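You operate a simulated robot arm through the tools that you are given. There is no shell and no other tool.

The job below is to be done with a simulated robot arm. You get a single attempt, and the scene is never put back.

JOB
Lay the blue screen's sheet, a green thread and then the green screen's sheet on the white stack.
Fine: turn the reel turntable to that colour; those screens go back, the stack's green lever ends home, the yellow screen keeps its sheet.

It is judged by the outcome, as a careful person would: the job done as asked, and still so three seconds after it is handed in. It fails if anything else is knocked over, pushed out of place, dropped, spilled or broken. Flat cloth is picked up by pressing the open fingertips on it (5 to 10 N) and closing them slowly along it; thin cloth reads only 2 to 8 mm in the jaws.

ROBOT AND FRAMES
A 7-joint arm with a two-finger parallel gripper, fixed in place. Base frame: the origin is on the floor under the middle of its stand, x ahead of it, y to its left, z up; the work surface is at about z = 0.78. Units: m, degrees, N and s.
With the tool pointing down near the work surface it reaches from about 0.44 to 0.92 m from the base axis. Its first joint turns from -143.0 to 143.0 degrees. Payload 3 kg.
Tool frame: the origin (TCP) lies between the finger pads and is the grasp point; the fingertips stand 0.03 m ahead of it; z points along the fingers, y is the line along which they close. Largest opening 0.094 m; finger width 0.028, thickness 0.01; the body of the gripper, 0.05 by 0.096 m, starts 0.055 m behind the TCP.
Orientation is that of the tool frame in the base frame, as a unit quaternion [x, y, z, w]. With the fingers straight down and closing along the base's y, the tool's x points along the base's -x, its y along +y and its z along -z.

CONTROLS
- The arm moves only by the tool servo_tool. Its argument "plan" is a list of rows, each a list of 3 entries, a list of its own where there are three numbers: the shift along the base's x, y, z in cm, then the turn, a rotation vector about the base's x, y, z in degrees, then the gripper command, from -1 (shut) to 1 (fully open), values between in proportion. In form: [[[x, y, z], [rx, ry, rz], gripper], ...]. A call has 1 to 20 rows; each row is the pose to reach, as a shift and turn from the pose commanded when the call began. Each row takes 0.2 s and may step no farther than 0.05 m and 8.6 degrees from the row before; otherwise, or with a gripper value out of range, the whole call is refused. Where a pose cannot be reached the arm comes as near as it can. A force on the tool above 70 N (or 10 N above the force at the start of the call, whichever is more), or a blocked arm, ends the call early, and 0.2 s more pass. The fingers move at their own pace (about 0.072 m/s each) and stop on an object; they squeeze with about 30 N. The grip force told is the motor's: it shows also when the fingers shut on nothing. Time passes only in rows, and 0.2 s behind the last, so rows that repeat a pose let the fingers close. The reply holds the time, the measured pose of the TCP, the force on the tool along the base axes, the opening and the grip force, in the units named above and with some noise, with the torque about the TCP (base axes, N m) and any sound that the robot's microphone picked up.
- Cameras (640 x 400 px; columns grow to the right, rows downward): "scene" is fixed at [0.2265, 0.4909, 1.5342]; the picture's right is [-0.33, -0.95, 0.00], its down [-0.86, 0.30, -0.41] and it looks along [0.39, -0.13, -0.91] (base axes); focal length 214 px, centre (320, 200). "wrist" rides on the gripper at [0.076, 0.014, -0.102] in the tool frame; the picture's right is [-0.18, 0.98, 0.00], its down [-0.75, -0.14, -0.64] and it looks along [-0.63, -0.12, 0.77] (tool axes); focal length 243 px, centre (320, 200). There is no depth. A picture from a camera that has moved, and an enlarged one, comes with that camera's place and axes in the base frame and with its lens. The place of the scene camera against the robot may be out by one fixed shift of up to 0.018 m in any direction.
- snapshot(camera): a new picture of that camera. It takes no simulated time.
- enlarge(camera, box): a new picture of the part [left, top, right, bottom] of that camera's present view, enlarged. It takes no simulated time.
- job_done(): hands the job in; it is judged then, once.

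Places have to be worked out from the pictures, the camera data and where the tool is seen. Open the gripper and draw the arm clear of the work before you hand the job in, unless the task says otherwise.

The tools are called after "Call:" as name(argument=value, ...) on one line, values as JSON. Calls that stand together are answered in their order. servo_tool: Moves the arm, as the interface text tells. Its arguments: {"type":"object","properties":{"plan":{"type":"array","items":{"type":"array"}}},"required":["plan"]} The other tools are called the same way: snapshot (camera) takes a picture; enlarge (camera, box) takes an enlarged picture of a part of a camera's view; job_done () hands the job in.

At the start:

```text
t: 0.0
ee_pos: [0.5024, 0.273, 1.2037]
ee_rot: [0.0, 1.0, 0.001, 0.0]
ft_force: [-0.9, 0.4, -0.9]
torque: [0.03, 0.0, 0.0]
finger_gap: 0.0942
grip_force: 0.0
```

scene: 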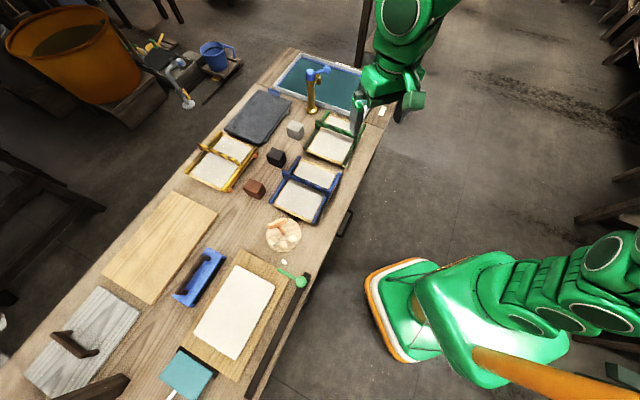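
wrist: 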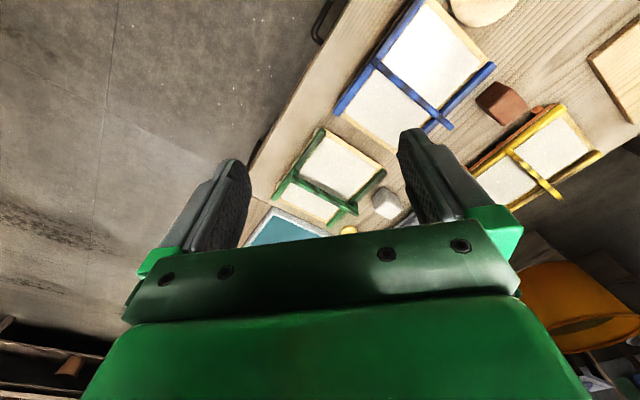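

I begin by looking closely at the scene; I see a workbench with screens (green, blue, yellow), a white stack with a green lever, and other things. I'll enlarge several parts.

Call:
enlarge(camera="scene", box=[150, 220, 350, 400])

Call:
enlarge(camera="scene", box=[170, 40, 400, 230])

Call:
enlarge(camera="scene", box=[0, 180, 250, 400])

Call:
enlarge(camera="scene", box=[0, 0, 260, 130])

```text
2.22 times, centred on (250, 310) of scene
camera zoom: at [0.2265, 0.4909, 1.5342], right [-0.33, -0.95, 0.0], down [-0.86, 0.3, -0.41], along [0.39, -0.13, -0.91], focal length 477 px, centre (476, -44)
```

zoom: 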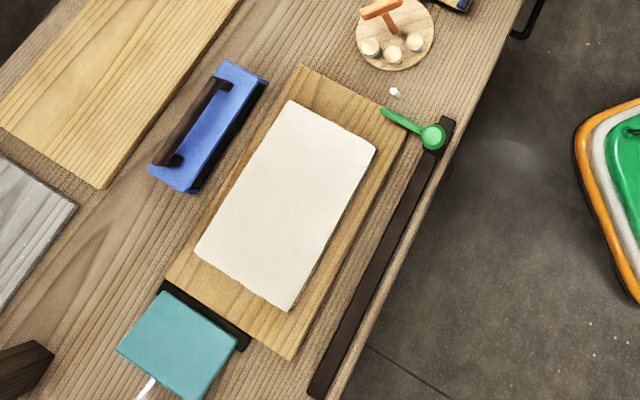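

```text
2.11 times, centred on (285, 135) of scene
camera zoom: at [0.2265, 0.4909, 1.5342], right [-0.33, -0.95, 0.0], down [-0.86, 0.3, -0.41], along [0.39, -0.13, -0.91], focal length 452 px, centre (394, 337)
```

zoom: 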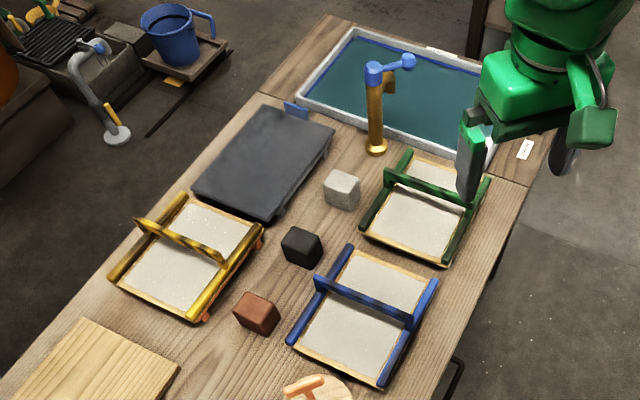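

```text
1.82 times, centred on (125, 290) of scene
camera zoom: at [0.2265, 0.4909, 1.5342], right [-0.33, -0.95, 0.0], down [-0.86, 0.3, -0.41], along [0.39, -0.13, -0.91], focal length 390 px, centre (674, 36)
```

zoom: 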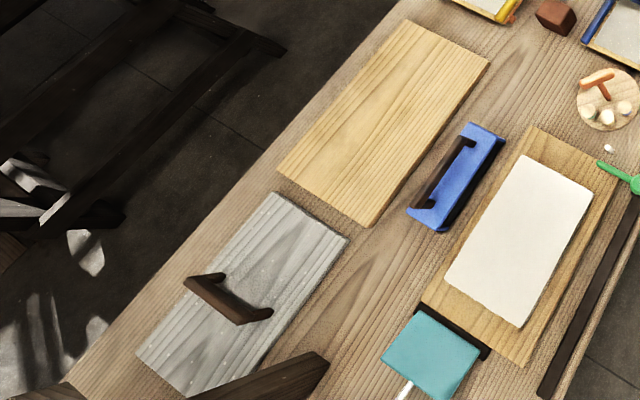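

```text
2.46 times, centred on (130, 65) of scene
camera zoom: at [0.2265, 0.4909, 1.5342], right [-0.33, -0.95, 0.0], down [-0.86, 0.3, -0.41], along [0.39, -0.13, -0.91], focal length 528 px, centre (788, 532)
```

zoom: 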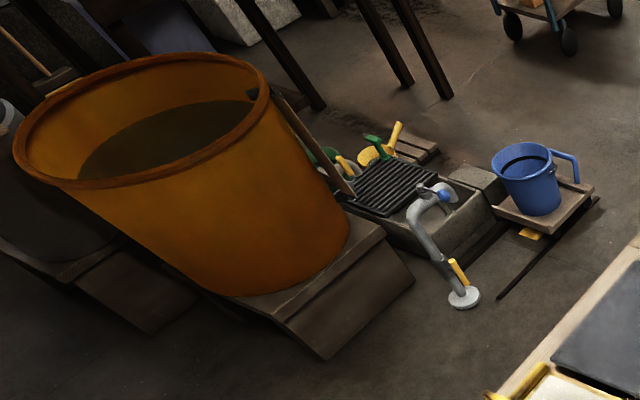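

The scene looks like a paper-making bench: three screens with cross bars, a turntable with reels near (0.46, 0.55), and a lever near (0.29, 0.54) beside the white stack around (0.28, 0.76). I move the wrist camera over the turntable and lever to see how they work.

Call:
servo_tool(plan=[[[-1, 4, -1.5], [0, 0, 0], 1], [[-2, 8, -3], [0, 0, 0], 1], [[-3, 12, -4.5], [0, 0, 0], 1], [[-4, 16, -6], [0, 0, 0], 1], [[-5, 20, -7.5], [0, 0, 0], 1], [[-6, 24, -9], [0, 0, 0], 1], [[-6, 27, -9], [0, 0, 0], 1]])

Call:
snapshot(camera="wrist")

Call:
snapshot(camera="scene")

```text
t: 1.6
ee_pos: [0.4448, 0.5439, 1.1136]
ee_rot: [0.0, 1.0, 0.0, 0.001]
ft_force: [-1.0, -0.3, -0.2]
torque: [0.0, -0.01, 0.0]
finger_gap: 0.0941
grip_force: 0.1
```

```text
taken
camera wrist: at [0.3674, 0.5595, 1.2158], right [0.18, 0.98, 0.0], down [0.75, -0.14, 0.64], along [0.63, -0.12, -0.77], focal length 243 px, centre (320, 200)
```

wrist: 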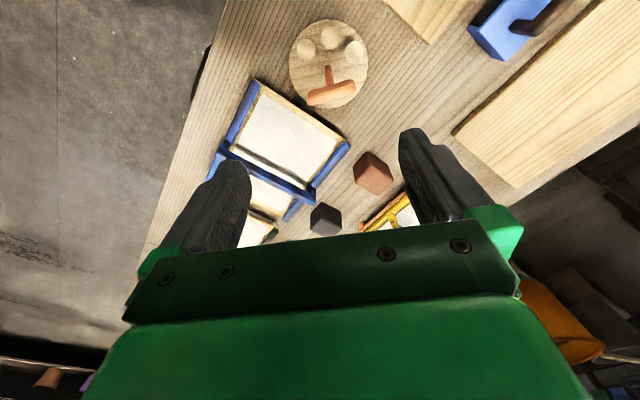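

```text
taken
```

scene: 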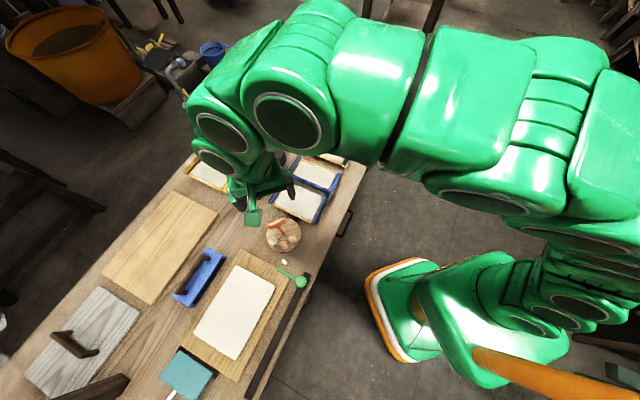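

The turntable carries an orange T-shaped handle and three pale reels; I enlarge it and the blue screen.

Call:
enlarge(camera="wrist", box=[260, 0, 400, 120])

Call:
enlarge(camera="wrist", box=[190, 60, 430, 250])

Call:
enlarge(camera="scene", box=[240, 200, 330, 300])

```text
3.33 times, centred on (330, 60) of wrist
camera zoom: at [0.3674, 0.5595, 1.2158], right [0.18, 0.98, 0.0], down [0.75, -0.14, 0.64], along [0.63, -0.12, -0.77], focal length 809 px, centre (287, 667)
```

zoom: 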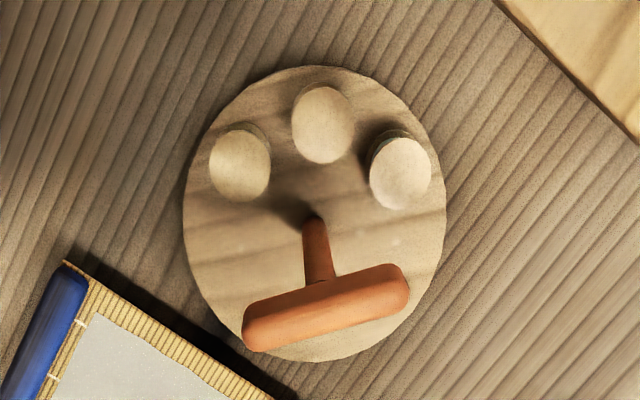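

```text
2.11 times, centred on (310, 155) of wrist
camera zoom: at [0.3674, 0.5595, 1.2158], right [0.18, 0.98, 0.0], down [0.75, -0.14, 0.64], along [0.63, -0.12, -0.77], focal length 511 px, centre (341, 295)
```

zoom: 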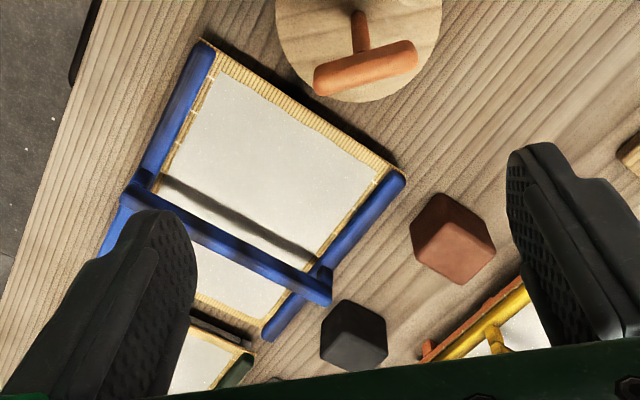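

```text
4.00 times, centred on (285, 250) of scene
camera zoom: at [0.2265, 0.4909, 1.5342], right [-0.33, -0.95, 0.0], down [-0.86, 0.3, -0.41], along [0.39, -0.13, -0.91], focal length 858 px, centre (460, 0)
```

zoom: 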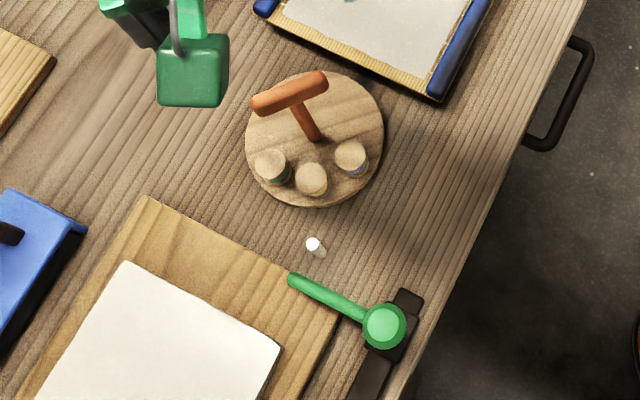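

The reels show coloured sides (one dark green, one yellowish, one blue) with a small white eyelet between the turntable and the stack. I turn the wrist 45° to the bench's direction and move back to see the lever, rail and stack closely.

Call:
servo_tool(plan=[[[-2, -1.2, 0], [0, 0, 7.5], 1], [[-4, -2.4, -1], [0, 0, 15], 1], [[-6, -3.6, -3], [0, 0, 22.5], 1], [[-8, -5, -5], [0, 0, 30], 1], [[-10, -6.2, -7], [0, 0, 37.5], 1], [[-11.5, -7.4, -9], [0, 0, 45], 1]])

Call:
snapshot(camera="wrist")

Call:
snapshot(camera="scene")

```text
t: 3.0
ee_pos: [0.325, 0.4683, 1.0201]
ee_rot: [-0.384, 0.923, -0.001, 0.0]
ft_force: [0.2, -0.6, 0.0]
torque: [0.01, 0.03, 0.02]
finger_gap: 0.0942
grip_force: 0.0
```

```text
taken
camera wrist: at [0.2617, 0.4251, 1.1228], right [-0.57, 0.82, 0.0], down [0.63, 0.43, 0.64], along [0.53, 0.36, -0.77], focal length 243 px, centre (320, 200)
```

wrist: 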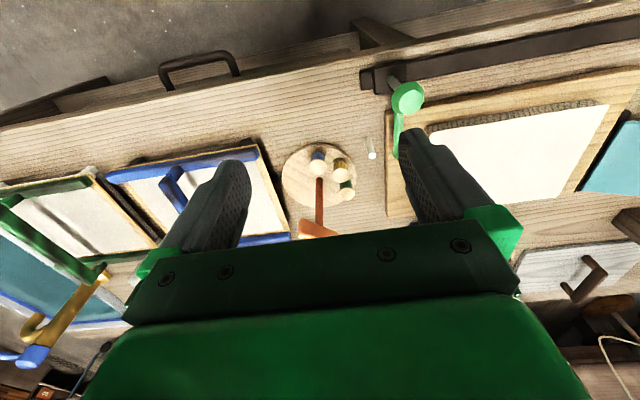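

```text
taken
```

scene: 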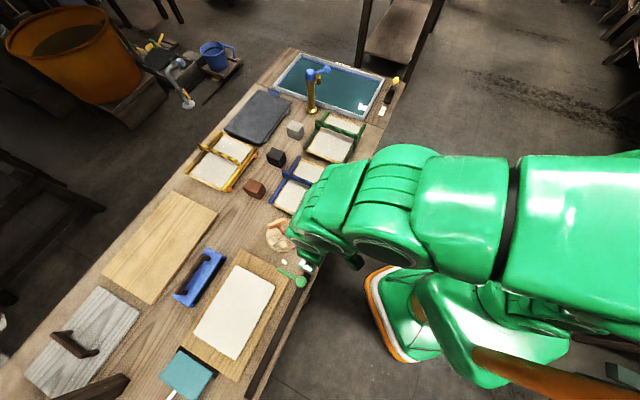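

Call:
enlarge(camera="wrist", box=[260, 60, 460, 240])

Call:
enlarge(camera="wrist", box=[0, 130, 300, 330])

Call:
enlarge(camera="wrist", box=[340, 0, 640, 230])

```text
2.22 times, centred on (360, 150) of wrist
camera zoom: at [0.2617, 0.4251, 1.1228], right [-0.57, 0.82, 0.0], down [0.63, 0.43, 0.64], along [0.53, 0.36, -0.77], focal length 539 px, centre (231, 311)
```

zoom: 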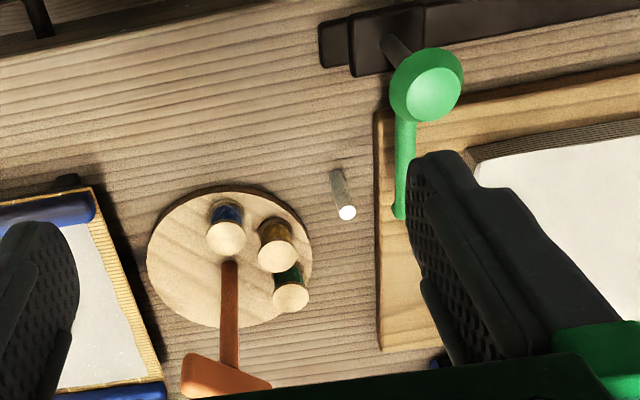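

```text
2.00 times, centred on (150, 230) of wrist
camera zoom: at [0.2617, 0.4251, 1.1228], right [-0.57, 0.82, 0.0], down [0.63, 0.43, 0.64], along [0.53, 0.36, -0.77], focal length 485 px, centre (660, 140)
```

zoom: 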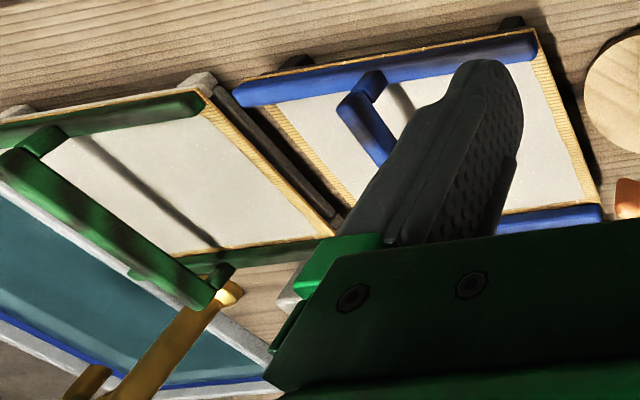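

```text
1.74 times, centred on (490, 115) of wrist
camera zoom: at [0.2617, 0.4251, 1.1228], right [-0.57, 0.82, 0.0], down [0.63, 0.43, 0.64], along [0.53, 0.36, -0.77], focal length 422 px, centre (24, 348)
```

zoom: 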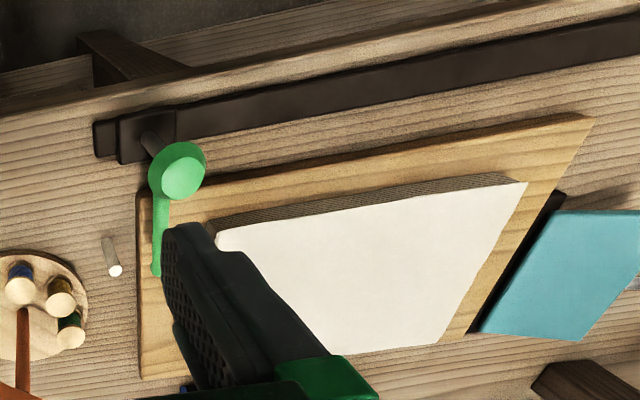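

The lever is a green knob and arm on a slider block at the end of a dark rail along the stack; the reels are blue, gold and green, with gold now facing the white eyelet. Next I look at the blue screen from a lower angle to understand its handle bar.

Call:
servo_tool(plan=[[[1.3, -3.6, 0], [3, -3, 0], 1], [[2.6, -7.2, 0], [6, -6, 0], 1], [[3.9, -10.8, -1], [9, -9, 0], 1], [[5.2, -14.4, -2], [12, -12, 0], 1], [[6.5, -18, -3], [15, -15, 0], 1], [[7.8, -21.6, -4], [18, -18, 0], 1], [[9, -25.2, -5], [20, -20, 0], 1]])

Call:
snapshot(camera="wrist")

```text
t: 4.6
ee_pos: [0.4456, 0.2272, 0.9897]
ee_rot: [-0.368, 0.898, 0.094, 0.223]
ft_force: [0.2, 1.1, -0.5]
torque: [-0.02, 0.01, 0.02]
finger_gap: 0.0938
grip_force: 0.0
out of reach, approached as far as the arm can: row 6, 7
```

```text
taken
camera wrist: at [0.3542, 0.1569, 1.0448], right [-0.57, 0.81, 0.09], down [0.36, 0.15, 0.92], along [0.73, 0.56, -0.38], focal length 243 px, centre (320, 200)
```

wrist: 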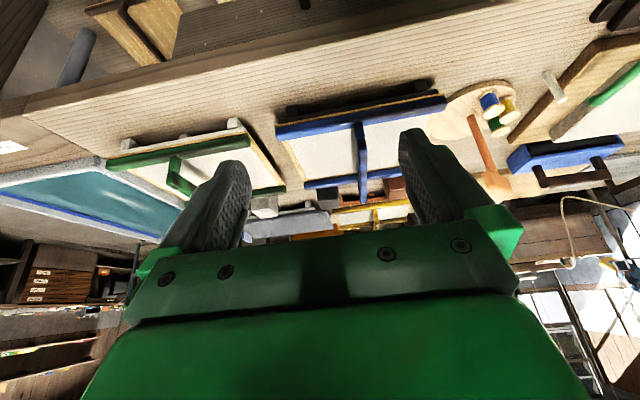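

Call:
enlarge(camera="wrist", box=[240, 60, 480, 230])

Call:
enlarge(camera="wrist", box=[420, 40, 640, 210])

Call:
enlarge(camera="wrist", box=[80, 90, 320, 240])

```text
2.35 times, centred on (360, 145) of wrist
camera zoom: at [0.3542, 0.1569, 1.0448], right [-0.57, 0.81, 0.09], down [0.36, 0.15, 0.92], along [0.73, 0.56, -0.38], focal length 571 px, centre (226, 329)
```

zoom: 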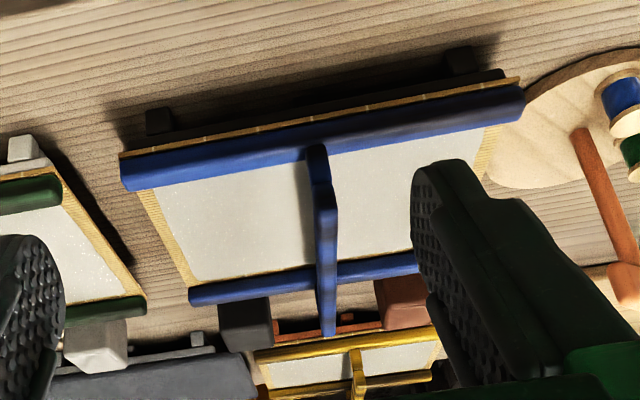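

```text
2.35 times, centred on (530, 125) of wrist
camera zoom: at [0.3542, 0.1569, 1.0448], right [-0.57, 0.81, 0.09], down [0.36, 0.15, 0.92], along [0.73, 0.56, -0.38], focal length 571 px, centre (-174, 376)
```

zoom: 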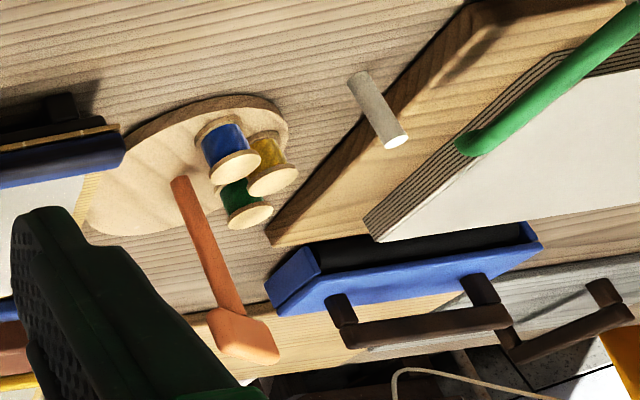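

```text
2.67 times, centred on (200, 165) of wrist
camera zoom: at [0.3542, 0.1569, 1.0448], right [-0.57, 0.81, 0.09], down [0.36, 0.15, 0.92], along [0.73, 0.56, -0.38], focal length 647 px, centre (640, 293)
```

zoom: 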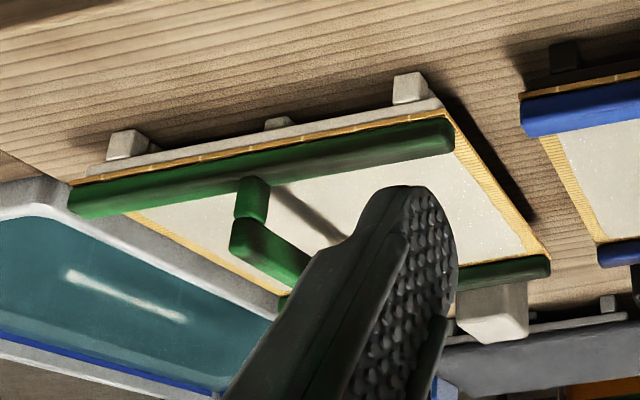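

The screens stand on small footed plates, with a centred raised handle bar spanning the two side rails. I return the tool to vertical and move over the blue screen to measure the bar with the wrist camera.

Call:
servo_tool(plan=[[[2.5, 2.5, 2], [-3.4, 3.4, 0], 1], [[5, 5, 4], [-6.8, 6.8, 0], 1], [[7.5, 7.5, 6], [-10.2, 10.2, 0], 1], [[10, 10, 8], [-13.6, 13.6, 0], 1], [[12.5, 12.5, 9], [-17, 17, 0], 1], [[15, 15.4, 10], [-20, 20, 0], 1]])

Call:
snapshot(camera="wrist")

Call:
enlarge(camera="wrist", box=[160, 0, 480, 200])

```text
t: 6.0
ee_pos: [0.5998, 0.382, 1.0917]
ee_rot: [-0.382, 0.924, 0.0, 0.0]
ft_force: [0.4, -0.1, -0.5]
torque: [0.0, -0.05, 0.02]
finger_gap: 0.0941
grip_force: 0.1
```

```text
taken
camera wrist: at [0.5358, 0.3389, 1.1941], right [-0.56, 0.83, 0.0], down [0.63, 0.43, 0.64], along [0.53, 0.36, -0.77], focal length 243 px, centre (320, 200)
```

wrist: 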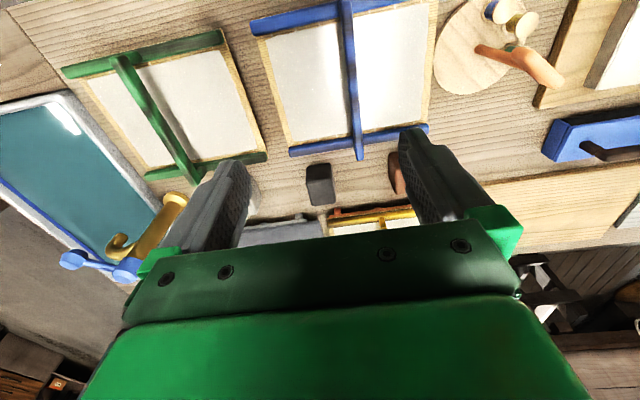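

```text
2.00 times, centred on (320, 100) of wrist
camera zoom: at [0.5358, 0.3389, 1.1941], right [-0.56, 0.83, 0.0], down [0.63, 0.43, 0.64], along [0.53, 0.36, -0.77], focal length 485 px, centre (320, 400)
```

zoom: 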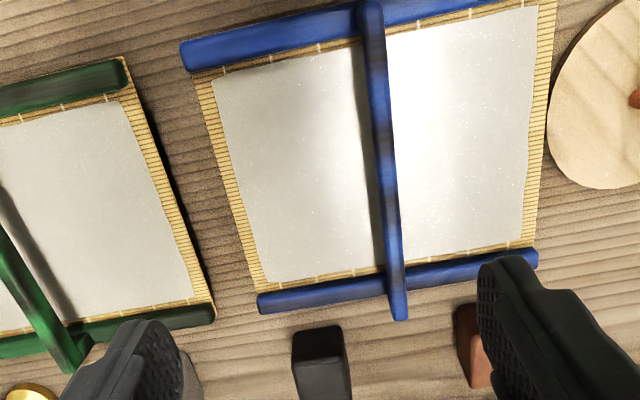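

The blue bar is centred at about (0.591, 0.430, 0.857) and runs at 45°, with the 0.206×0.147 sheet below it at about z 0.815. I go above the stack to measure the stack, lever and turntable before picking anything up.

Call:
servo_tool(plan=[[[-3.2, 3, 0], [0, 0, 0], 1], [[-6.5, 6, 0], [0, 0, 0], 1], [[-9.7, 9, 0], [0, 0, 0], 1], [[-13, 12, 0], [0, 0, 0], 1], [[-16.2, 15, 0], [0, 0, 0], 1], [[-19.4, 18, 0], [0, 0, 0], 1], [[-22.7, 21, 0], [0, 0, 0], 1], [[-26, 24, 0], [0, 0, 0], 1], [[-29.2, 27, 0], [0, 0, 0], 1], [[-32.4, 29.8, 0], [0, 0, 0], 1]])

Call:
snapshot(camera="wrist")

Call:
enlarge(camera="wrist", box=[120, 0, 520, 200])

```text
t: 8.2
ee_pos: [0.2755, 0.6845, 1.0927]
ee_rot: [-0.383, 0.924, -0.001, 0.0]
ft_force: [-0.4, 0.9, -0.5]
torque: [-0.01, 0.01, -0.01]
finger_gap: 0.0938
grip_force: 0.0
```

```text
taken
camera wrist: at [0.2118, 0.6406, 1.1946], right [-0.56, 0.83, 0.0], down [0.63, 0.43, 0.64], along [0.53, 0.36, -0.77], focal length 243 px, centre (320, 200)
```

wrist: 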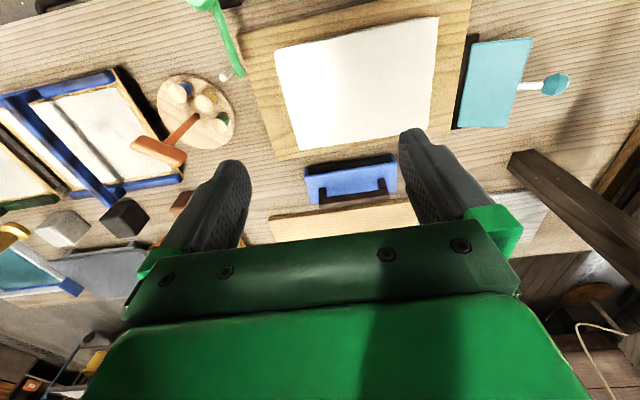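

```text
1.60 times, centred on (320, 100) of wrist
camera zoom: at [0.2118, 0.6406, 1.1946], right [-0.56, 0.83, 0.0], down [0.63, 0.43, 0.64], along [0.53, 0.36, -0.77], focal length 388 px, centre (320, 360)
```

zoom: 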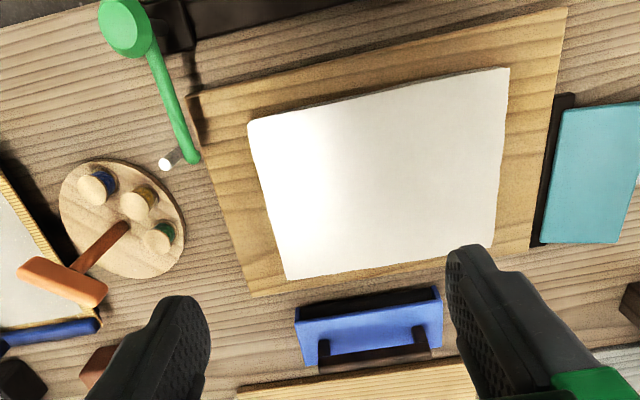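

The stack top centre works out at about (0.273, 0.750, 0.81), the lever knob at (0.276, 0.541, 0.88), the turntable centre at (0.456, 0.555) with its T-bar at z≈0.91. The gold reel faces the eyelet (≈167°) and the green one lies at ≈117°, so the turntable needs about +50°; I move over it with the wrist turned to straddle the T-bar.

Call:
servo_tool(plan=[[[2.6, -1.9, 0], [0, 0, 7.7], 1], [[5.2, -3.8, 0], [0, 0, 15.4], 1], [[7.8, -5.7, -1], [0, 0, 23.1], 1], [[10.4, -7.6, -2], [0, 0, 30.8], 1], [[13, -9.5, -3], [0, 0, 38.5], 1], [[15.6, -11.2, -4], [0, 0, 46.2], 1], [[18.2, -13, -5], [0, 0, 54], 1]])

Call:
snapshot(camera="wrist")

Call:
enlarge(camera="wrist", box=[220, 20, 440, 200])

Call:
snapshot(camera="scene")

```text
t: 9.8
ee_pos: [0.4565, 0.5515, 1.0414]
ee_rot: [0.761, -0.649, -0.001, 0.001]
ft_force: [0.4, -0.4, -0.4]
torque: [0.0, 0.0, -0.01]
finger_gap: 0.0941
grip_force: 0.0
```

```text
taken
camera wrist: at [0.4541, 0.4746, 1.1442], right [-1.0, 0.03, 0.0], down [0.02, 0.77, 0.64], along [0.02, 0.64, -0.77], focal length 243 px, centre (320, 200)
```

wrist: 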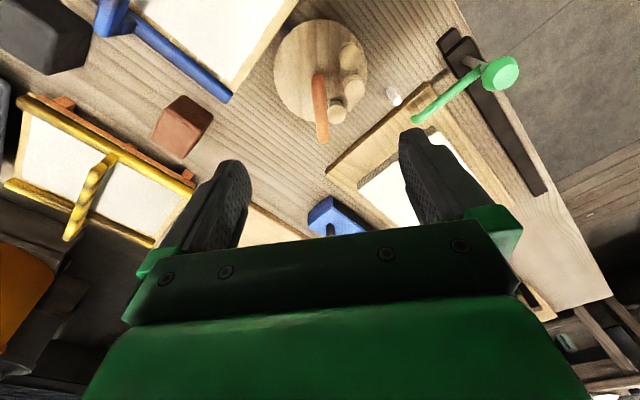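

```text
2.22 times, centred on (330, 110) of wrist
camera zoom: at [0.4541, 0.4746, 1.1442], right [-1.0, 0.03, 0.0], down [0.02, 0.77, 0.64], along [0.02, 0.64, -0.77], focal length 539 px, centre (298, 400)
```

zoom: 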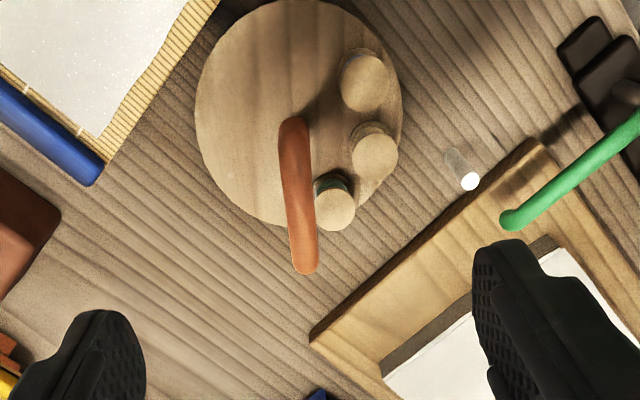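

```text
taken
```

scene: 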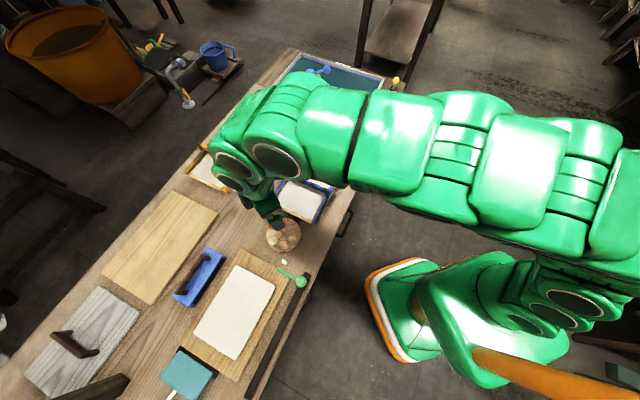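

The T-bar is seen centred at about (0.4555, 0.557) lying along ~93°; I trim the yaw by −6° and descend with open fingers to straddle it, without closing yet.

Call:
servo_tool(plan=[[[0, 0.2, -4], [0, 0, -3], 1], [[-0.1, 0.5, -8], [0, 0, -6], 1], [[-0.1, 0.5, -10.5], [0, 0, -6], 1], [[-0.1, 0.5, -12], [0, 0, -6], 1], [[-0.1, 0.5, -13.4], [0, 0, -6], 1]])

Call:
snapshot(camera="wrist")

Call:
enlarge(camera="scene", box=[210, 170, 350, 280])

```text
t: 11.0
ee_pos: [0.4567, 0.5579, 0.9085]
ee_rot: [0.725, -0.689, -0.001, 0.0]
ft_force: [-0.2, -0.8, 0.1]
torque: [0.01, -0.01, 0.0]
finger_gap: 0.0937
grip_force: 0.1
```

```text
taken
camera wrist: at [0.4462, 0.481, 1.0107], right [-0.99, 0.13, 0.0], down [0.1, 0.76, 0.64], along [0.09, 0.64, -0.77], focal length 243 px, centre (320, 200)
```

wrist: 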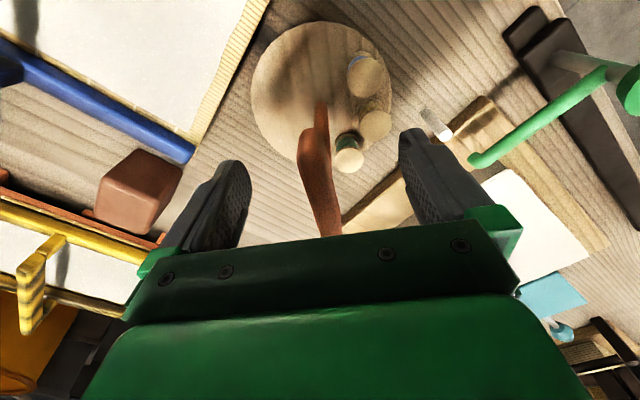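

```text
3.64 times, centred on (280, 225) of scene
camera zoom: at [0.2265, 0.4909, 1.5342], right [-0.33, -0.95, 0.0], down [-0.86, 0.3, -0.41], along [0.39, -0.13, -0.91], focal length 780 px, centre (466, 109)
```

zoom: 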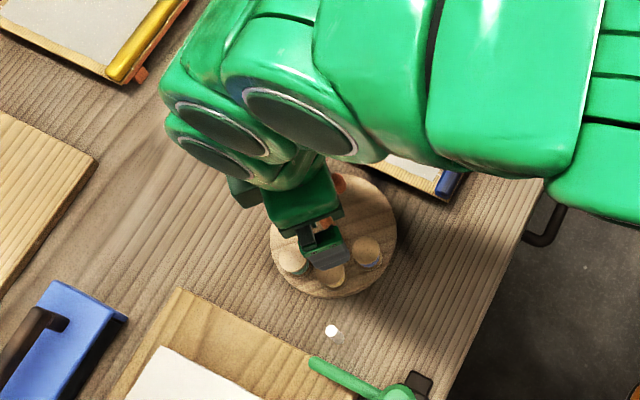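

The bar sits between the fingers with the TCP on it. I close gently here.

Call:
servo_tool(plan=[[[0, 0, 0], [0, 0, 0], 0], [[0, 0, 0], [0, 0, 0], -0.5], [[0, 0, 0], [0, 0, 0], -1], [[0, 0, 0], [0, 0, 0], -1], [[0, 0, 0], [0, 0, 0], -1]])

Call:
snapshot(camera="wrist")

```text
t: 12.2
ee_pos: [0.4547, 0.5576, 0.9089]
ee_rot: [0.726, -0.688, 0.0, 0.001]
ft_force: [-29.2, -4.5, 4.2]
torque: [-0.58, -0.49, -0.01]
finger_gap: 0.0165
grip_force: 44.7
```

```text
taken
camera wrist: at [0.4452, 0.4812, 1.0109], right [-0.99, 0.13, 0.0], down [0.1, 0.76, 0.64], along [0.08, 0.64, -0.77], focal length 243 px, centre (320, 200)
```

wrist: 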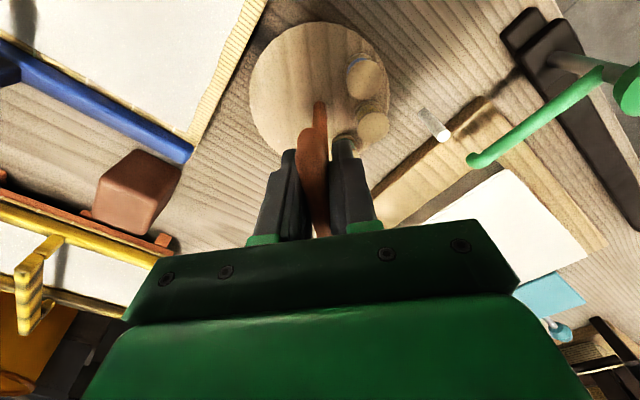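

The bar is held (gap 16.5 mm) with about 29 N side force, so the bar's true centre is a few mm towards −x. I ease the command by −x to relieve the side load.

Call:
servo_tool(plan=[[[-0.15, 0, 0], [0, 0, 0], -1], [[-0.3, 0, 0], [0, 0, 0], -1], [[-0.3, 0, 0], [0, 0, 0], -1]])

```text
t: 13.0
ee_pos: [0.4555, 0.5573, 0.909]
ee_rot: [0.724, -0.689, -0.001, -0.001]
ft_force: [20.0, 13.3, -1.9]
torque: [0.55, 0.46, 0.09]
finger_gap: 0.0165
grip_force: 45.0
```

Reversing sign shows the neutral is about 1.2 mm back; I correct and begin turning the T-bar by +25° about the vertical, watching the forces.

Call:
servo_tool(plan=[[[0.12, 0.05, 0], [0, 0, 0], -1], [[0.12, 0.05, 0], [0, 0, 5], -1], [[0.1, 0.05, 0], [0, 0, 10], -1], [[0.08, 0.04, 0], [0, 0, 15], -1], [[0.06, 0.03, 0], [0, 0, 20], -1], [[0.05, 0.03, 0], [0, 0, 25], -1]])

Call:
snapshot(camera="wrist")

```text
t: 14.4
ee_pos: [0.4555, 0.5574, 0.9091]
ee_rot: [0.857, -0.515, 0.001, -0.001]
ft_force: [41.8, -3.6, 12.6]
torque: [-0.03, 0.55, 0.07]
finger_gap: 0.0161
grip_force: 45.0
```

```text
taken
camera wrist: at [0.4776, 0.4837, 1.0107], right [-0.95, -0.3, 0.0], down [-0.23, 0.73, 0.64], along [-0.19, 0.61, -0.77], focal length 243 px, centre (320, 200)
```

wrist: 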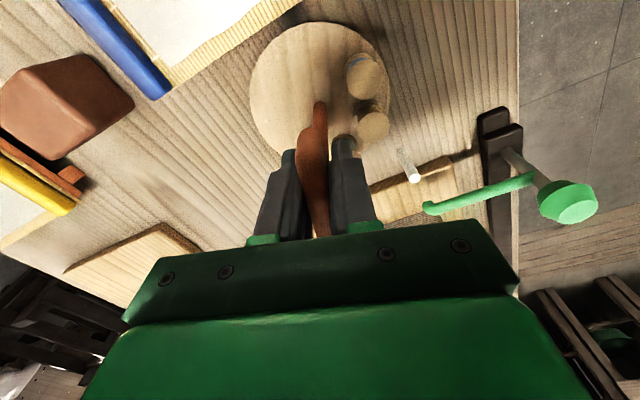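

The disc turns with the handle. The side load (+42 N in x) shows the axis is about 4–5 mm beyond the TCP in y, so I let the TCP orbit accordingly while turning the remaining 25°.

Call:
servo_tool(plan=[[[0.13, 0.03, 0], [0, 0, 0], -1], [[0.26, 0.06, 0], [0, 0, 0], -1], [[0.3, 0.08, 0], [0, 0, 5], -1], [[0.33, 0.1, 0], [0, 0, 10], -1], [[0.36, 0.12, 0], [0, 0, 15], -1]])

Call:
snapshot(camera="wrist")

```text
t: 15.6
ee_pos: [0.4535, 0.557, 0.9072]
ee_rot: [0.917, -0.398, -0.001, 0.003]
ft_force: [-28.3, -61.9, 13.7]
torque: [1.07, -0.46, -0.13]
finger_gap: 0.0166
grip_force: 44.9
```

```text
taken
camera wrist: at [0.4959, 0.493, 1.0106], right [-0.84, -0.54, 0.01], down [-0.41, 0.65, 0.64], along [-0.35, 0.54, -0.77], focal length 243 px, centre (320, 200)
```

wrist: 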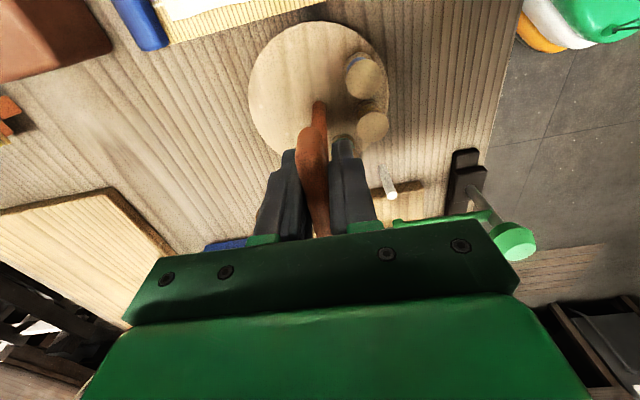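

Now the load is (−28, −62) N, so I over-shifted; I ease the command back toward −x, −y and read again before completing the turn.

Call:
servo_tool(plan=[[[-0.1, -0.12, 0], [0, 0, 0], -1], [[-0.18, -0.24, 0], [0, 0, 0], -1], [[-0.18, -0.24, 0], [0, 0, 0], -1]])

```text
t: 16.4
ee_pos: [0.4543, 0.5575, 0.9079]
ee_rot: [0.917, -0.399, 0.0, 0.0]
ft_force: [-1.8, -7.5, -23.9]
torque: [-0.87, -0.69, -0.04]
finger_gap: 0.0163
grip_force: 45.6
```

Loads are nearly neutral now. I turn the final 10° in place.

Call:
servo_tool(plan=[[[-0.01, -0.03, -0.07], [0, 0, 0], -1], [[-0.02, -0.04, -0.07], [0, 0, 4], -1], [[-0.02, -0.04, -0.07], [0, 0, 8], -1], [[-0.02, -0.04, -0.07], [0, 0, 11], -1], [[-0.02, -0.04, -0.07], [0, 0, 11], -1]])

Call:
snapshot(camera="wrist")

Call:
enlarge(camera="scene", box=[210, 170, 350, 300])

```text
t: 17.6
ee_pos: [0.4532, 0.5578, 0.9086]
ee_rot: [0.951, -0.309, 0.0, -0.001]
ft_force: [-33.2, -8.4, 5.9]
torque: [0.79, 0.62, -0.01]
finger_gap: 0.0166
grip_force: 45.3
```

```text
taken
camera wrist: at [0.507, 0.5014, 1.0105], right [-0.73, -0.69, 0.0], down [-0.53, 0.56, 0.64], along [-0.44, 0.47, -0.77], focal length 243 px, centre (320, 200)
```

wrist: 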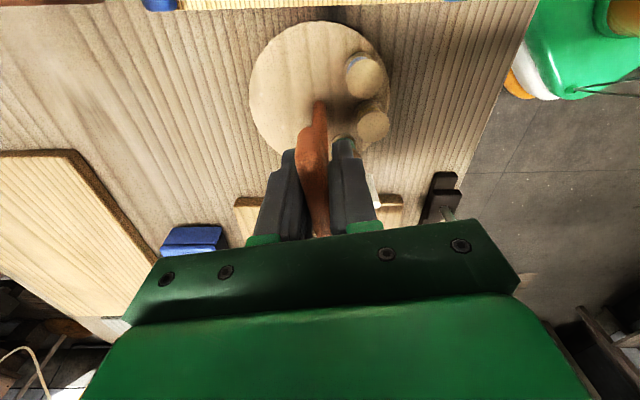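

```text
3.08 times, centred on (280, 235) of scene
camera zoom: at [0.2265, 0.4909, 1.5342], right [-0.33, -0.95, 0.0], down [-0.86, 0.3, -0.41], along [0.39, -0.13, -0.91], focal length 660 px, centre (443, 92)
```

zoom: 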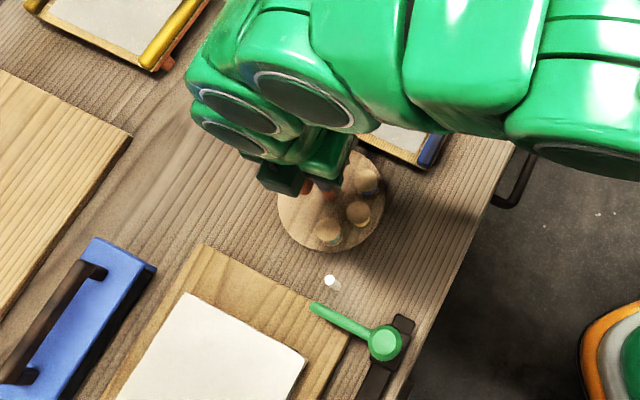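

The green reel now lies on the line to the white eyelet. I relieve the side load, open the fingers and rise to check the alignment.

Call:
servo_tool(plan=[[[-0.15, -0.04, 0], [0, 0, 0], -1], [[-0.15, -0.04, 0], [0, 0, 0], -0.5], [[-0.15, -0.04, 0], [0, 0, 0], 0.2], [[-0.15, -0.04, 0], [0, 0, 0], 1], [[-0.15, -0.04, 0], [0, 0, 0], 1], [[-0.15, -0.04, 3], [0, 0, 0], 1], [[-0.15, -0.04, 7], [0, 0, 0], 1], [[-0.15, -0.04, 11], [0, 0, 0], 1], [[-0.15, -0.04, 15], [0, 0, 0], 1]])

Call:
snapshot(camera="wrist")

Call:
enlarge(camera="wrist", box=[220, 20, 440, 200])

Call:
enlarge(camera="scene", box=[210, 170, 350, 300])

```text
t: 19.6
ee_pos: [0.4528, 0.5548, 1.0598]
ee_rot: [0.951, -0.309, 0.0, 0.0]
ft_force: [-0.8, 0.5, 0.2]
torque: [0.01, 0.02, 0.03]
finger_gap: 0.0941
grip_force: 0.0
```

```text
taken
camera wrist: at [0.5054, 0.4989, 1.1614], right [-0.73, -0.69, 0.0], down [-0.53, 0.56, 0.64], along [-0.44, 0.47, -0.77], focal length 243 px, centre (320, 200)
```

wrist: 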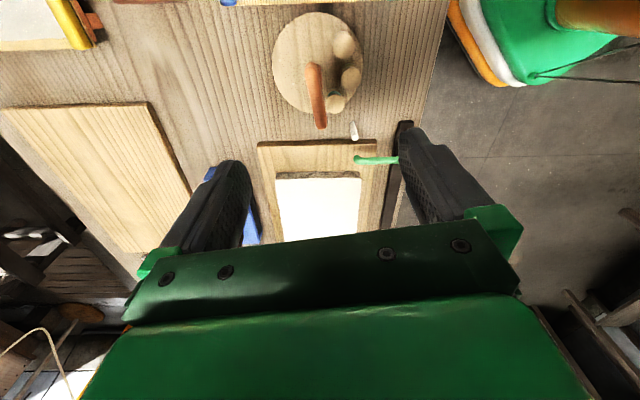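

```text
2.22 times, centred on (330, 110) of wrist
camera zoom: at [0.5054, 0.4989, 1.1614], right [-0.73, -0.69, 0.0], down [-0.53, 0.56, 0.64], along [-0.44, 0.47, -0.77], focal length 539 px, centre (298, 400)
```

zoom: 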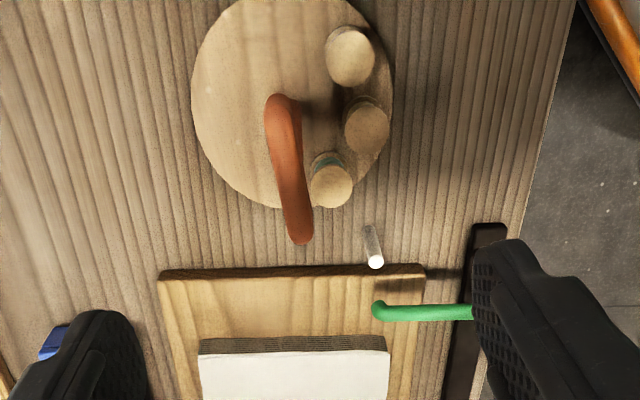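

```text
3.08 times, centred on (280, 235) of scene
camera zoom: at [0.2265, 0.4909, 1.5342], right [-0.33, -0.95, 0.0], down [-0.86, 0.3, -0.41], along [0.39, -0.13, -0.91], focal length 660 px, centre (443, 92)
```

zoom: 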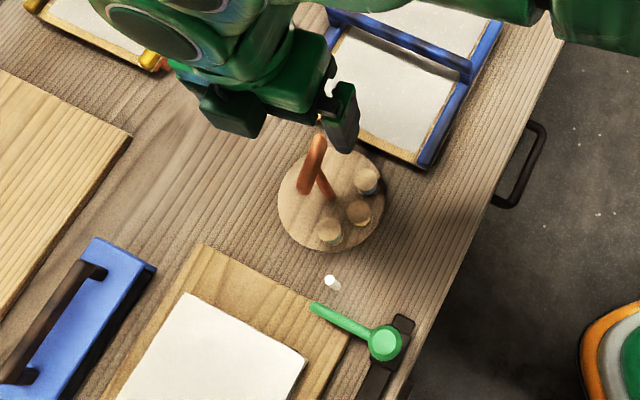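

The reels now sit exactly one place on: green occupies the spot gold had in the scene view, facing the eyelet. Next I move over the blue screen's bar with the wrist back at 44.5°.

Call:
servo_tool(plan=[[[1.2, -1, 0], [0, 0, -8.3], 1], [[2.4, -2, 0], [0, 0, -16.6], 1], [[3.6, -3.1, 0], [0, 0, -24.9], 1], [[4.8, -4.2, 0], [0, 0, -33.2], 1], [[6, -5.2, 0], [0, 0, -41.5], 1], [[7.2, -6.3, 0], [0, 0, -49.8], 1], [[8.4, -7.4, -1], [0, 0, -58.1], 1], [[9.6, -8.4, -2], [0, 0, -66.4], 1], [[10.8, -9.5, -3], [0, 0, -74.7], 1], [[12, -10.6, -4], [0, 0, -83], 1], [[13, -11.6, -5], [0, 0, -91.3], 1], [[13.8, -12.5, -6], [0, 0, -99.5], 1]])

Call:
snapshot(camera="wrist")

Call:
enlarge(camera="wrist", box=[200, 0, 440, 200])

```text
t: 22.2
ee_pos: [0.5918, 0.431, 0.9966]
ee_rot: [-0.378, 0.926, 0.0, 0.0]
ft_force: [-0.6, -1.1, -0.8]
torque: [0.01, -0.01, 0.0]
finger_gap: 0.0941
grip_force: 0.0
```

```text
taken
camera wrist: at [0.5273, 0.3881, 1.0988], right [-0.56, 0.83, 0.0], down [0.64, 0.43, 0.64], along [0.53, 0.36, -0.77], focal length 243 px, centre (320, 200)
```

wrist: 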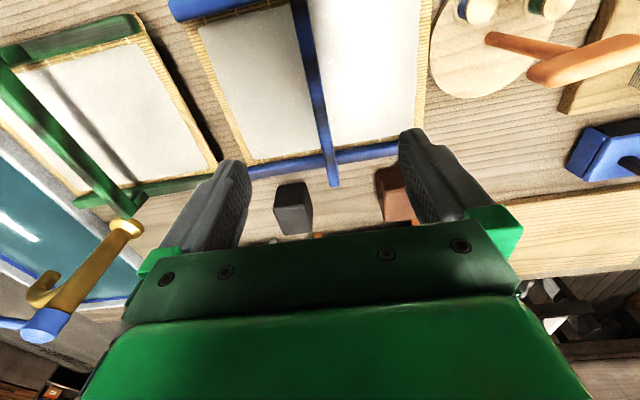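

```text
2.00 times, centred on (320, 100) of wrist
camera zoom: at [0.5273, 0.3881, 1.0988], right [-0.56, 0.83, 0.0], down [0.64, 0.43, 0.64], along [0.53, 0.36, -0.77], focal length 485 px, centre (320, 400)
```

zoom: 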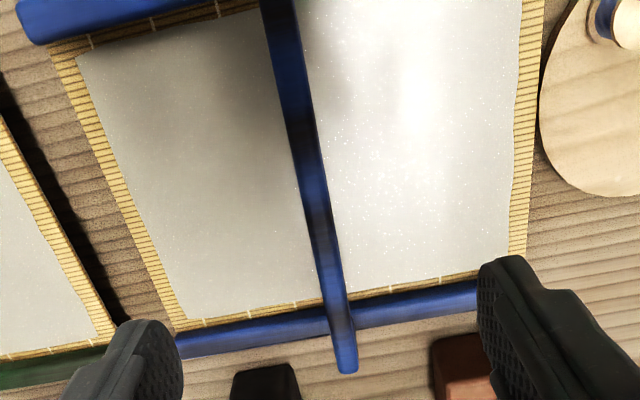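

From two views the blue bar's top is at z≈0.88 and it lies exactly under the TCP line. I descend so the TCP is at about z 0.872, checking the pose before closing.

Call:
servo_tool(plan=[[[0, 0, -4], [0, 0, 0], 1], [[0, 0, -8], [0, 0, 0], 1], [[0, 0, -10.5], [0, 0, 0], 1], [[0, 0, -12.5], [0, 0, 0], 1]])

Call:
snapshot(camera="wrist")

Call:
enlarge(camera="scene", box=[210, 110, 380, 240])

```text
t: 23.2
ee_pos: [0.5894, 0.4306, 0.8693]
ee_rot: [-0.378, 0.926, 0.0, 0.001]
ft_force: [-0.6, 0.1, -0.3]
torque: [0.01, -0.01, -0.02]
finger_gap: 0.094
grip_force: 0.0
```

```text
taken
camera wrist: at [0.5253, 0.388, 0.9726], right [-0.56, 0.83, 0.0], down [0.64, 0.43, 0.64], along [0.53, 0.36, -0.77], focal length 243 px, centre (320, 200)
```

wrist: 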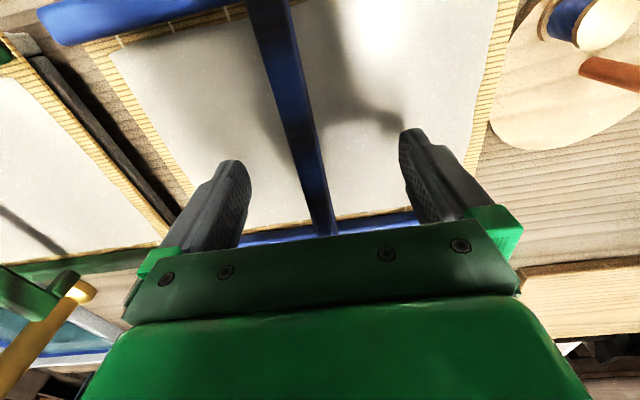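

```text
3.08 times, centred on (295, 175) of scene
camera zoom: at [0.2265, 0.4909, 1.5342], right [-0.33, -0.95, 0.0], down [-0.86, 0.3, -0.41], along [0.39, -0.13, -0.91], focal length 660 px, centre (397, 277)
```

zoom: 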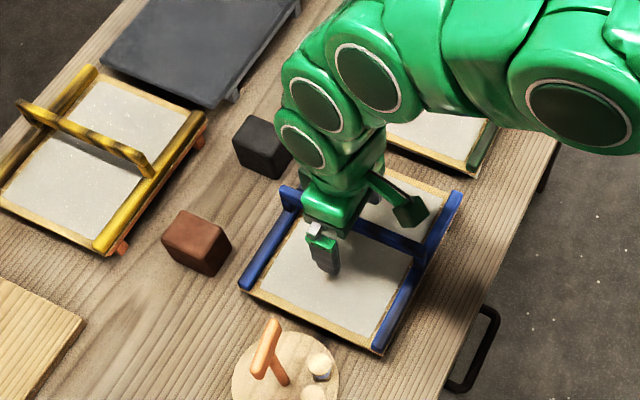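

The bar is between the fingers; I enlarge the wrist view to measure its lateral offset from the TCP line before closing.

Call:
enlarge(camera="wrist", box=[220, 60, 420, 240])

```text
2.22 times, centred on (320, 150) of wrist
camera zoom: at [0.5253, 0.388, 0.9726], right [-0.56, 0.83, 0.0], down [0.64, 0.43, 0.64], along [0.53, 0.36, -0.77], focal length 539 px, centre (320, 311)
```

zoom: 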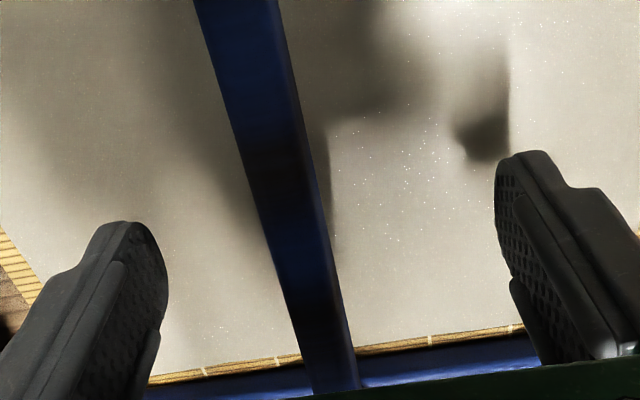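

The bar is within about 2 mm of the TCP line. I close the gripper on it.

Call:
servo_tool(plan=[[[0.1, -0.1, 0], [0, 0, 0], 0], [[0.1, -0.1, 0], [0, 0, 0], -0.5], [[0.1, -0.1, 0], [0, 0, 0], -1], [[0.1, -0.1, 0], [0, 0, 0], -1], [[0.1, -0.1, 0], [0, 0, 0], -1]])

```text
t: 24.4
ee_pos: [0.5904, 0.4295, 0.8705]
ee_rot: [-0.379, 0.926, 0.0, 0.001]
ft_force: [-0.2, -1.0, 0.3]
torque: [0.03, -0.03, 0.01]
finger_gap: 0.0157
grip_force: 30.2
```

Held with a 15.7 mm gap and no side load, grasp pose (0.590, 0.430, 0.870). I lift slowly to about 10 cm and look at the screen and its stand.

Call:
servo_tool(plan=[[[0, 0, 0.5], [0, 0, 0], -1], [[0, 0, 1.5], [0, 0, 0], -1], [[0, 0, 3], [0, 0, 0], -1], [[0, 0, 5], [0, 0, 0], -1], [[0, 0, 7.5], [0, 0, 0], -1], [[0, 0, 10], [0, 0, 0], -1], [[0, 0, 12], [0, 0, 0], -1]])

Call:
snapshot(camera="wrist")

Call:
enlarge(camera="scene", box=[210, 100, 400, 250])

```text
t: 26.0
ee_pos: [0.5913, 0.4301, 0.9919]
ee_rot: [-0.379, 0.926, 0.0, -0.001]
ft_force: [0.6, -0.8, 0.1]
torque: [-0.01, -0.02, 0.01]
finger_gap: 0.0
grip_force: 30.0
```

```text
taken
camera wrist: at [0.5264, 0.3873, 1.0954], right [-0.56, 0.83, 0.0], down [0.64, 0.43, 0.64], along [0.53, 0.36, -0.77], focal length 243 px, centre (320, 200)
```

wrist: 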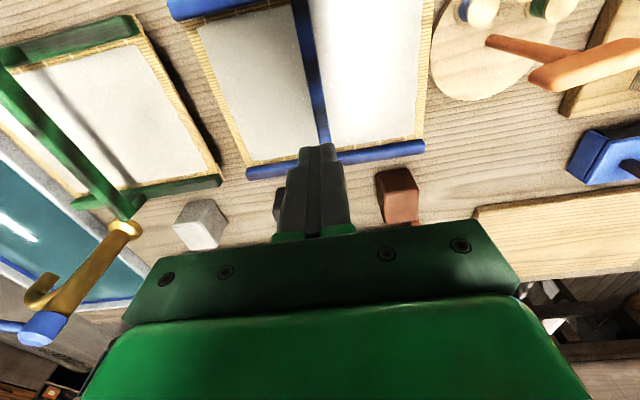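

```text
2.67 times, centred on (305, 175) of scene
camera zoom: at [0.2265, 0.4909, 1.5342], right [-0.33, -0.95, 0.0], down [-0.86, 0.3, -0.41], along [0.39, -0.13, -0.91], focal length 572 px, centre (360, 267)
```

zoom: 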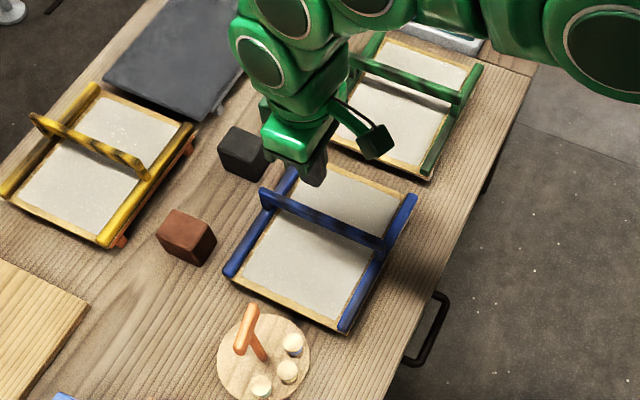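

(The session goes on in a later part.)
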